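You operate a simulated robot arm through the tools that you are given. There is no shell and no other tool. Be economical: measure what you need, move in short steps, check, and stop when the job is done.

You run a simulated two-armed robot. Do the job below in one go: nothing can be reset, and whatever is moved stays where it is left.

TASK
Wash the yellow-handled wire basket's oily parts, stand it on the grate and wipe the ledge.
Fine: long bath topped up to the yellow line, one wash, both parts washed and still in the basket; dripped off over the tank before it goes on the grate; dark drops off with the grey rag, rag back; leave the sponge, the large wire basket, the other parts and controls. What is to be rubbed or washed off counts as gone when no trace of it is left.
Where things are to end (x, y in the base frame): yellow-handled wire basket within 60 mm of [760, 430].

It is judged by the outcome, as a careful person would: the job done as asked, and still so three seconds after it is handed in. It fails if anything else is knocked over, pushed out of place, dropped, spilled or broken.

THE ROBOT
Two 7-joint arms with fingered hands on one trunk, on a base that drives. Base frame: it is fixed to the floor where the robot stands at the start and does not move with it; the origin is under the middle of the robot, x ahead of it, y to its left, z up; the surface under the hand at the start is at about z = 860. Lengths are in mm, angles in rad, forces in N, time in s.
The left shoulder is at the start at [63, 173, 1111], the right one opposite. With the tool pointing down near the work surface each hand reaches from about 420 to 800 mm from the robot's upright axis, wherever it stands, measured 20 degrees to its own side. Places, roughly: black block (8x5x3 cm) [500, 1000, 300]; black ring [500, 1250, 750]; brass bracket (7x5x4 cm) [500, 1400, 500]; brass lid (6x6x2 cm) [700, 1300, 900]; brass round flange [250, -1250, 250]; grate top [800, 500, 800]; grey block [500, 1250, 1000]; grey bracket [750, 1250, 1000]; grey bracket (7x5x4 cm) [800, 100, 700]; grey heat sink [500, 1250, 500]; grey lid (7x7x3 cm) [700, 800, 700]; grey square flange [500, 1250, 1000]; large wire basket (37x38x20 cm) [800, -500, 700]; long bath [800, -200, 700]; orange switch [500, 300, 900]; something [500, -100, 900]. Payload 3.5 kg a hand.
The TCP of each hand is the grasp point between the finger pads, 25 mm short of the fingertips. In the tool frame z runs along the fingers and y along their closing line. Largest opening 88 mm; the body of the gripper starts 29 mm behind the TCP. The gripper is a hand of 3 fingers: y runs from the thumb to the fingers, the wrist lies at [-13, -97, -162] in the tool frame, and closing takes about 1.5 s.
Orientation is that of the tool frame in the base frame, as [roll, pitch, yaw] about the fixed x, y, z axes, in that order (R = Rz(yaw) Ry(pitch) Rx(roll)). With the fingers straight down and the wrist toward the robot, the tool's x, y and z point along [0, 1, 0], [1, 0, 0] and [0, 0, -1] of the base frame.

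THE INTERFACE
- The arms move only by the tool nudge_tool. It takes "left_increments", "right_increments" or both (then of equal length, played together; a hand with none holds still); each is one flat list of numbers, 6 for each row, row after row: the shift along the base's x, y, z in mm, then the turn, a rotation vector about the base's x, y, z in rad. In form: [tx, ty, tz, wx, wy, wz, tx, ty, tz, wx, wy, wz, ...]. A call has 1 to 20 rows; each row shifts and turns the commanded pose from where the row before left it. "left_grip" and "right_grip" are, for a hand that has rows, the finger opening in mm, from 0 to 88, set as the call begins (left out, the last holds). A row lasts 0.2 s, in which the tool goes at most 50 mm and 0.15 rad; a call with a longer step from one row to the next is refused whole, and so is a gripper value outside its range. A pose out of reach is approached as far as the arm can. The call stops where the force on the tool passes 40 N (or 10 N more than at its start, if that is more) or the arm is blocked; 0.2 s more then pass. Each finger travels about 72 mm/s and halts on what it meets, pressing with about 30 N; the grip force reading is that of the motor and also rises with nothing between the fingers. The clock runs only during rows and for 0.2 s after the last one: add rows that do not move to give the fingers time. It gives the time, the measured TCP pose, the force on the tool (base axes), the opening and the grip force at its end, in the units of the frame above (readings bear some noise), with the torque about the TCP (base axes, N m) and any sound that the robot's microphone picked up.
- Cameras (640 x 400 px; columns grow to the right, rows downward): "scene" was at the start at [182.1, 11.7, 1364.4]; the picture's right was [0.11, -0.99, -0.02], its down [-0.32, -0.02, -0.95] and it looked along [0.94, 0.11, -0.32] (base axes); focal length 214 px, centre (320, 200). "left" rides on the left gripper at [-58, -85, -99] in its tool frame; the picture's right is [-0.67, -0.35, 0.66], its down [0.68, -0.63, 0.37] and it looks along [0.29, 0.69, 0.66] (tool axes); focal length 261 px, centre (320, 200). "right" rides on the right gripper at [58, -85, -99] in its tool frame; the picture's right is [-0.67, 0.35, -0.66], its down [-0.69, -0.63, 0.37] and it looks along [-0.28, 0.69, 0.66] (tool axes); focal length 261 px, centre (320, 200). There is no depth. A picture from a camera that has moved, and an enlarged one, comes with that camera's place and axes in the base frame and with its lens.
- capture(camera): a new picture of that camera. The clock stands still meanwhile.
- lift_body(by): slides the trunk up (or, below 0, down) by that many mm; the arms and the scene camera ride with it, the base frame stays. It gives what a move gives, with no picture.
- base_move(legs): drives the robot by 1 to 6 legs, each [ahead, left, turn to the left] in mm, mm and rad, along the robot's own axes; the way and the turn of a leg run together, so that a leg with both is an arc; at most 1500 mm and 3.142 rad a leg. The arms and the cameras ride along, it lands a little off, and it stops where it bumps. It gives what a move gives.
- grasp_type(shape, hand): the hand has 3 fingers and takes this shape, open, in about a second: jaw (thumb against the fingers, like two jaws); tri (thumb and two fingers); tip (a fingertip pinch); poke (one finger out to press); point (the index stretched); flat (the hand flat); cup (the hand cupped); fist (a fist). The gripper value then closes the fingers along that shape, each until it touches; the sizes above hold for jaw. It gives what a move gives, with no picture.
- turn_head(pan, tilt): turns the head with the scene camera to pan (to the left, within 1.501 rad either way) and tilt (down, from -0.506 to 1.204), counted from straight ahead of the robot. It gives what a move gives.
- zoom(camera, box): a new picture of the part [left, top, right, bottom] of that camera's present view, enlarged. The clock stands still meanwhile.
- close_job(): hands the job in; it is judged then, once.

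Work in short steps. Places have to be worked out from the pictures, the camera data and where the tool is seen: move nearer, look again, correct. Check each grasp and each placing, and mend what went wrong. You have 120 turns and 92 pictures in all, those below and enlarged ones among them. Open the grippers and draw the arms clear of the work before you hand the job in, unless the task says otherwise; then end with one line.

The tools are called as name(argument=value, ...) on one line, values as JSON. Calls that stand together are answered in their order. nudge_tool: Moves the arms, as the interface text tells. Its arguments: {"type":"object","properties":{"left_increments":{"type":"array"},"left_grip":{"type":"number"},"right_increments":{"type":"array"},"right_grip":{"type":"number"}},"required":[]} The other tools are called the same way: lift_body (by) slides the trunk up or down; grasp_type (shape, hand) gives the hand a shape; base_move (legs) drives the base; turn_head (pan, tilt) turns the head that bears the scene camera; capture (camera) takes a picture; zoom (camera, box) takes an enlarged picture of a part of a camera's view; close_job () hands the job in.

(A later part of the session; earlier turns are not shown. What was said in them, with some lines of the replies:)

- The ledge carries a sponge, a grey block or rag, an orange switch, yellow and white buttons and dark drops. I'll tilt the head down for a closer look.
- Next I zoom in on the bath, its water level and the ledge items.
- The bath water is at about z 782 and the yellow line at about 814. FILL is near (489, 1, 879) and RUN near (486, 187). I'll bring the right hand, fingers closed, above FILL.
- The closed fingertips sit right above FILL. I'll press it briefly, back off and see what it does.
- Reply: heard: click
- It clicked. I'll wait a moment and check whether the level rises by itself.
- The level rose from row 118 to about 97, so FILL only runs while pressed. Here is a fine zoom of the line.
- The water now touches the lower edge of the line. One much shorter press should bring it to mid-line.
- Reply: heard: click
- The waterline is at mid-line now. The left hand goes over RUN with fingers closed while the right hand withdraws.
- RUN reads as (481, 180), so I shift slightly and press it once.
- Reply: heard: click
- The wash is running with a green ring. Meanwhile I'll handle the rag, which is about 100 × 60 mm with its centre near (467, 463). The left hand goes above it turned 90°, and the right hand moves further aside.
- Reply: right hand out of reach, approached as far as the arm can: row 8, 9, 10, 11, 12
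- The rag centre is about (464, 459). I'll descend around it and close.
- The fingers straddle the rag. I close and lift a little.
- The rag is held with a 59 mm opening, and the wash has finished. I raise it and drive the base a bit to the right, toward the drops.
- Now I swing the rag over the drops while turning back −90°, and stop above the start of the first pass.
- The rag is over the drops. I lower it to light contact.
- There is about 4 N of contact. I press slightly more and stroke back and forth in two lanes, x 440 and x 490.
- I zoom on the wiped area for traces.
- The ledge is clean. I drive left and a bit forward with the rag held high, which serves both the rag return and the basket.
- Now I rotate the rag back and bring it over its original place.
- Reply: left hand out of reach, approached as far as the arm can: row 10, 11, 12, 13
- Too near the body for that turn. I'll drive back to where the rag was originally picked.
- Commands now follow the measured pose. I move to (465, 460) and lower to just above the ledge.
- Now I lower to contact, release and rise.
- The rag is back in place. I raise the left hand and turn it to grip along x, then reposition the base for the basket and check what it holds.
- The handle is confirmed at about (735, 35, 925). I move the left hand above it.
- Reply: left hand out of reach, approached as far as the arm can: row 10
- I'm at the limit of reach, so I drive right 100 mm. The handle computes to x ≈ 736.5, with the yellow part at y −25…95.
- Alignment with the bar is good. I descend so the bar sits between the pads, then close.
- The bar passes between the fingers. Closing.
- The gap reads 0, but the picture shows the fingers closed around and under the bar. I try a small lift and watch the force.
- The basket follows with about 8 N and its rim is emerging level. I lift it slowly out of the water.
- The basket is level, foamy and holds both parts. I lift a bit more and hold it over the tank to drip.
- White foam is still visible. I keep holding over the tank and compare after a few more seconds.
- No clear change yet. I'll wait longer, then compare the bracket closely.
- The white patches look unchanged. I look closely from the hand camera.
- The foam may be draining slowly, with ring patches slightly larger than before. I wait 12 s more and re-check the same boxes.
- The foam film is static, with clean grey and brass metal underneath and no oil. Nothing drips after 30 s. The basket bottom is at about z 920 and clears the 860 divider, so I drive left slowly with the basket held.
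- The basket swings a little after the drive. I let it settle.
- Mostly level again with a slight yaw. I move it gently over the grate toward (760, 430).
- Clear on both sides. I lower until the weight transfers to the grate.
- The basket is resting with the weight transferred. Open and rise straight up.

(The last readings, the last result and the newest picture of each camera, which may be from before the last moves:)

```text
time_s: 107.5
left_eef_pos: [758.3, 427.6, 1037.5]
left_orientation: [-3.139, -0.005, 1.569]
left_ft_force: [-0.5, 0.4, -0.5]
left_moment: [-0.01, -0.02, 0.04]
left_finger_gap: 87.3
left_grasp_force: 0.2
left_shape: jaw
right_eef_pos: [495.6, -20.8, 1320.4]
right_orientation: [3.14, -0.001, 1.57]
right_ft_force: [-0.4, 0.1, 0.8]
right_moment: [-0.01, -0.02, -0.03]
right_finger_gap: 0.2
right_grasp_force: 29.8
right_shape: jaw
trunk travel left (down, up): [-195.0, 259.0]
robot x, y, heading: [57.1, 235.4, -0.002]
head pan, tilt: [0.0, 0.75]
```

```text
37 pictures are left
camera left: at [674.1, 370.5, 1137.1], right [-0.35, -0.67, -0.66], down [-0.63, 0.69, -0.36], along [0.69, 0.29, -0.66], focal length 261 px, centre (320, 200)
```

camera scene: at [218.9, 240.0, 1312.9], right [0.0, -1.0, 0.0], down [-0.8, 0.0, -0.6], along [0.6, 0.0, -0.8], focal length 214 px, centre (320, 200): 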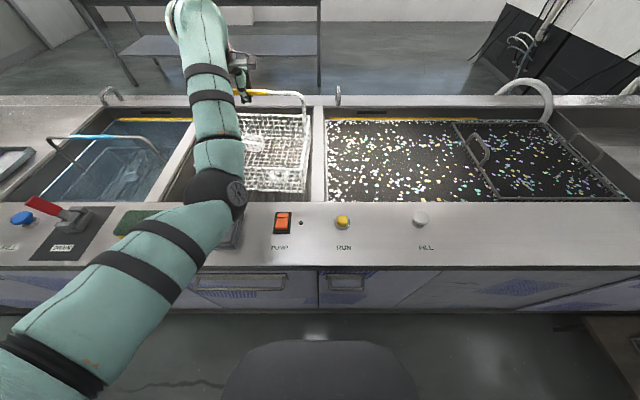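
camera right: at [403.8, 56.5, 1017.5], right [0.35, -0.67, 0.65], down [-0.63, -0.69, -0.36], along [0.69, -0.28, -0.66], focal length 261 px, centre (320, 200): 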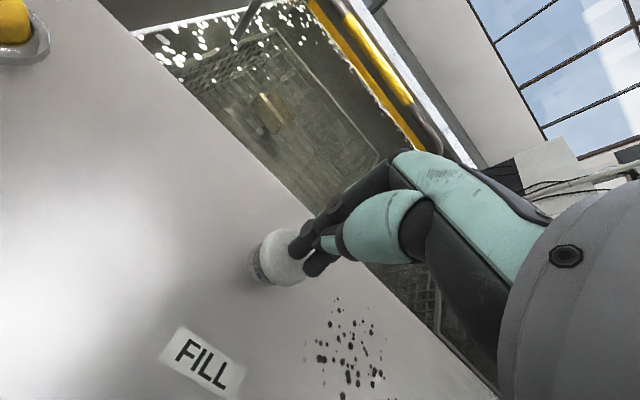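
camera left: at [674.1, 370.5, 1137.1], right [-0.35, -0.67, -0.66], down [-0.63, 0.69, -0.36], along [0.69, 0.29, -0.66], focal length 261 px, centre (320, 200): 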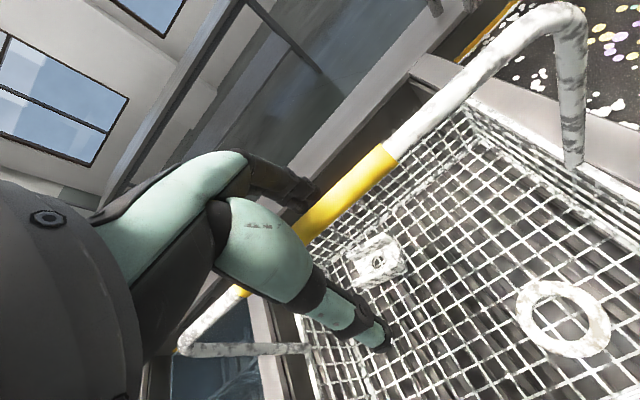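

Released and clear of the bar. I rise, then retreat toward the robot.

nudge_tool(left_increments=[0, 0, 20, 0, 0, 0, 0, 0, 30, 0, 0, 0, 0, 0, 40, 0, 0, 0, 0, 0, 40, 0, 0, 0, -30, 0, 30, 0, 0, 0, -30, 0, 30, 0, 0, 0, -35, 0, 30, 0, 0, 0, -35, 0, 30, 0, 0, 0, -35, 0, 20, 0, 0, 0, -35, 0, 10, 0, 0, 0])

capture(camera="scene")

zoom(camera="scene", box=[160, 80, 352, 200])

```text
time_s: 109.5
left_eef_pos: [636.4, 476.5, 1189.4]
left_orientation: [-2.921, -0.019, 1.659]
left_ft_force: [-0.5, 0.8, 0.2]
left_moment: [-0.03, 0.03, 0.01]
left_finger_gap: 87.7
left_grasp_force: 0.0
left_shape: jaw
right_eef_pos: [498.9, -20.5, 1320.2]
right_orientation: [-3.14, 0.0, 1.572]
right_ft_force: [0.7, -0.3, -0.1]
right_moment: [0.0, 0.01, 0.0]
right_finger_gap: 0.1
right_grasp_force: 30.3
right_shape: jaw
trunk travel left (down, up): [-195.0, 259.0]
robot x, y, heading: [54.8, 239.5, -0.005]
head pan, tilt: [0.0, 0.75]
stopped in row 9 (left hand): the arm was blocked; the commanded pose is now the measured one
```

```text
36 pictures are left
camera scene: at [220.5, 240.8, 1312.4], right [0.0, -1.0, 0.0], down [-0.8, 0.0, -0.6], along [0.6, 0.0, -0.8], focal length 214 px, centre (320, 200)
```

scene: 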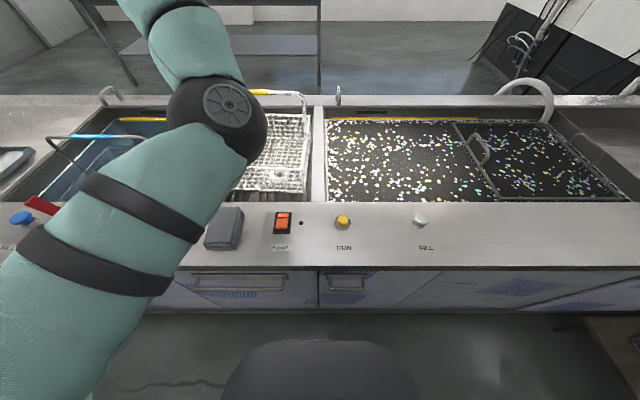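

```text
3.33 times, centred on (256, 140) of scene
camera zoom: at [220.5, 240.8, 1312.4], right [0.0, -1.0, 0.0], down [-0.8, 0.0, -0.6], along [0.6, 0.0, -0.8], focal length 715 px, centre (533, 400)
```

zoom: 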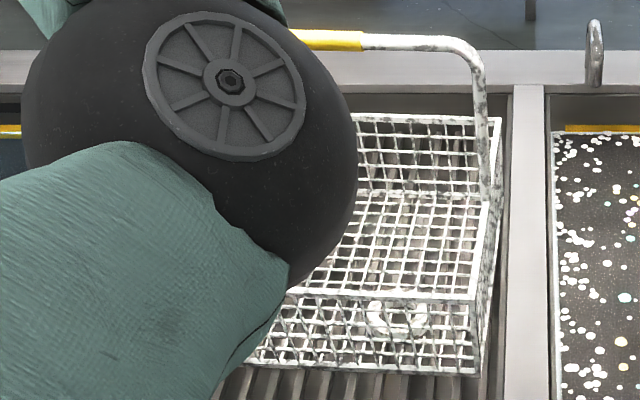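

The basket stands on the grate. The arm hit its own limit, so I back the base off to clear the view and the work.

base_move(legs=[[-250, 0, 0], [0, -150, 0]])

turn_head(pan=0.35, tilt=0.5)

capture(camera="scene")

```text
time_s: 112.3
left_eef_pos: [387.1, 324.8, 1191.2]
left_orientation: [-2.922, -0.019, 1.656]
left_ft_force: [0.0, 0.0, -0.1]
left_moment: [0.0, -0.01, 0.01]
left_finger_gap: 87.8
left_grasp_force: 0.1
left_shape: jaw
right_eef_pos: [246.8, -170.8, 1320.3]
right_orientation: [3.14, 0.001, 1.57]
right_ft_force: [0.7, 0.2, 0.4]
right_moment: [-0.02, 0.0, 0.0]
right_finger_gap: 0.0
right_grasp_force: 29.9
right_shape: jaw
trunk travel left (down, up): [-195.0, 259.0]
robot x, y, heading: [-193.2, 90.4, -0.004]
head pan, tilt: [0.0, 0.75]
```

```text
time_s: 113.1
left_eef_pos: [384.9, 323.5, 1190.1]
left_orientation: [-2.922, -0.018, 1.659]
left_ft_force: [0.6, -0.3, -0.8]
left_moment: [0.04, -0.01, 0.0]
left_finger_gap: 87.8
left_grasp_force: 0.1
left_shape: jaw
right_eef_pos: [244.9, -172.0, 1319.2]
right_orientation: [3.141, 0.0, 1.569]
right_ft_force: [0.3, -0.8, -0.3]
right_moment: [0.01, 0.05, 0.02]
right_finger_gap: 0.3
right_grasp_force: 30.3
right_shape: jaw
trunk travel left (down, up): [-195.0, 259.0]
robot x, y, heading: [-197.5, 86.4, -0.003]
head pan, tilt: [0.351, 0.499]
```

```text
34 pictures are left
camera scene: at [-25.3, 119.9, 1333.8], right [0.33, -0.94, -0.06], down [-0.6, -0.16, -0.78], along [0.73, 0.3, -0.62], focal length 214 px, centre (320, 200)
```

scene: 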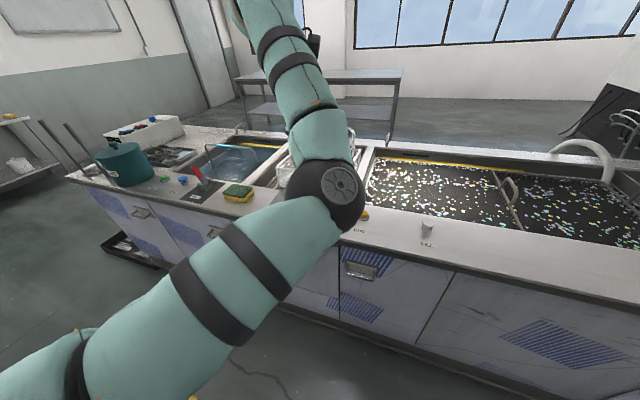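

The left arm blocks the view. I drive left so the basket appears to its right.

base_move(legs=[[0, 450, 0]])

turn_head(pan=-0.2, tilt=0.5)

capture(camera="scene")

```text
time_s: 115.8
left_eef_pos: [386.6, 772.5, 1190.3]
left_orientation: [-2.923, -0.019, 1.659]
left_ft_force: [1.1, 0.3, -0.2]
left_moment: [-0.02, 0.02, -0.01]
left_finger_gap: 87.7
left_grasp_force: 0.0
left_shape: jaw
right_eef_pos: [247.2, 276.7, 1320.9]
right_orientation: [-3.141, -0.001, 1.568]
right_ft_force: [0.0, -0.3, -0.2]
right_moment: [0.01, 0.01, 0.02]
right_finger_gap: 0.0
right_grasp_force: 29.8
right_shape: jaw
trunk travel left (down, up): [-195.0, 259.0]
robot x, y, heading: [-192.7, 534.3, -0.006]
head pan, tilt: [0.351, 0.499]
```

```text
time_s: 116.8
left_eef_pos: [387.3, 772.2, 1190.1]
left_orientation: [-2.922, -0.018, 1.661]
left_ft_force: [-0.5, -0.5, 0.5]
left_moment: [0.03, -0.03, 0.02]
left_finger_gap: 87.6
left_grasp_force: 0.1
left_shape: jaw
right_eef_pos: [246.6, 275.3, 1319.6]
right_orientation: [3.141, -0.002, 1.569]
right_ft_force: [0.1, 0.5, 0.1]
right_moment: [0.0, -0.02, -0.01]
right_finger_gap: 0.0
right_grasp_force: 29.7
right_shape: jaw
trunk travel left (down, up): [-195.0, 259.0]
robot x, y, heading: [-194.7, 537.6, 0.002]
head pan, tilt: [-0.201, 0.499]
```

```text
33 pictures are left
camera scene: at [-20.4, 519.0, 1333.2], right [-0.2, -0.98, 0.04], down [-0.62, 0.1, -0.78], along [0.76, -0.18, -0.62], focal length 214 px, centre (320, 200)
```

scene: 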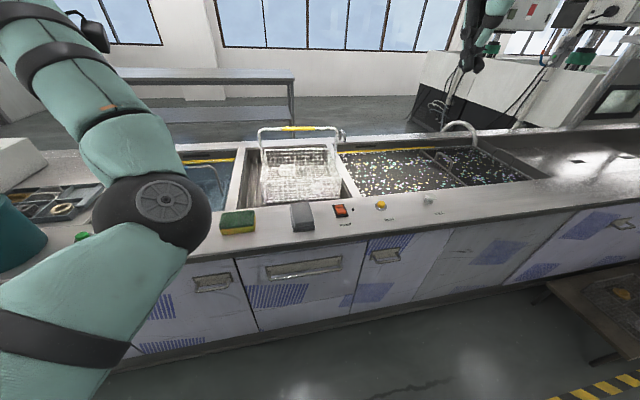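

zoom(camera="scene", box=[230, 115, 370, 205])

zoom(camera="scene", box=[200, 130, 520, 270])

```text
4.44 times, centred on (300, 160) of scene
camera zoom: at [-20.4, 519.0, 1333.2], right [-0.2, -0.98, 0.04], down [-0.62, 0.1, -0.78], along [0.76, -0.18, -0.62], focal length 953 px, centre (409, 378)
```

zoom: 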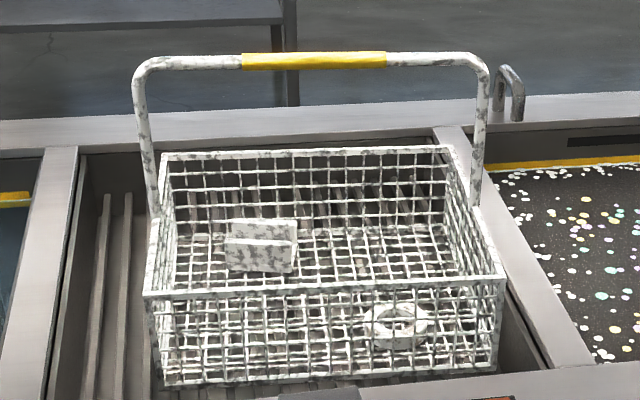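

```text
2.00 times, centred on (360, 200) of scene
camera zoom: at [-20.4, 519.0, 1333.2], right [-0.2, -0.98, 0.04], down [-0.62, 0.1, -0.78], along [0.76, -0.18, -0.62], focal length 429 px, centre (240, 200)
```

zoom: 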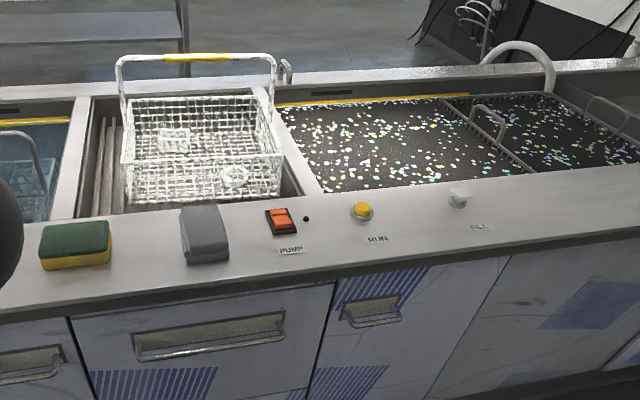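

The basket stands level on the grate with both parts inside. The rag is back, the ledge is clean and the other controls are untouched. I open the right hand, which is clear of everything, before handing in.

nudge_tool(right_increments=[0, 0, 0, 0, 0, 0, 0, 0, 0, 0, 0, 0, 0, 0, 0, 0, 0, 0, 0, 0, 0, 0, 0, 0, 0, 0, 0, 0, 0, 0, 0, 0, 0, 0, 0, 0], right_grip=88)

close_job()

```text
time_s: 118.2
left_eef_pos: [386.0, 772.8, 1189.7]
left_orientation: [-2.922, -0.018, 1.658]
left_ft_force: [0.0, 0.8, -0.3]
left_moment: [0.04, 0.03, 0.0]
left_finger_gap: 87.6
left_grasp_force: 0.0
left_shape: jaw
right_eef_pos: [245.9, 274.8, 1319.7]
right_orientation: [3.14, -0.001, 1.569]
right_ft_force: [-1.1, 0.7, -0.1]
right_moment: [0.0, -0.02, -0.01]
right_finger_gap: 87.4
right_grasp_force: 0.1
right_shape: jaw
trunk travel left (down, up): [-195.0, 259.0]
robot x, y, heading: [-194.8, 537.1, -0.004]
head pan, tilt: [-0.201, 0.499]
```

```text
The job is handed in.
```

I topped the long bath up to the middle of the yellow line, ran one wash, let the basket drip about 30 s over the tank, and stood it on the grate near (760, 430) with both parts in it. A white foam film stayed on the basket and parts, so I could only see clean metal in patches and not the whole surface. I wiped the ledge with the grey rag until no dark drops showed, put the rag back, and pressed only FILL and RUN.
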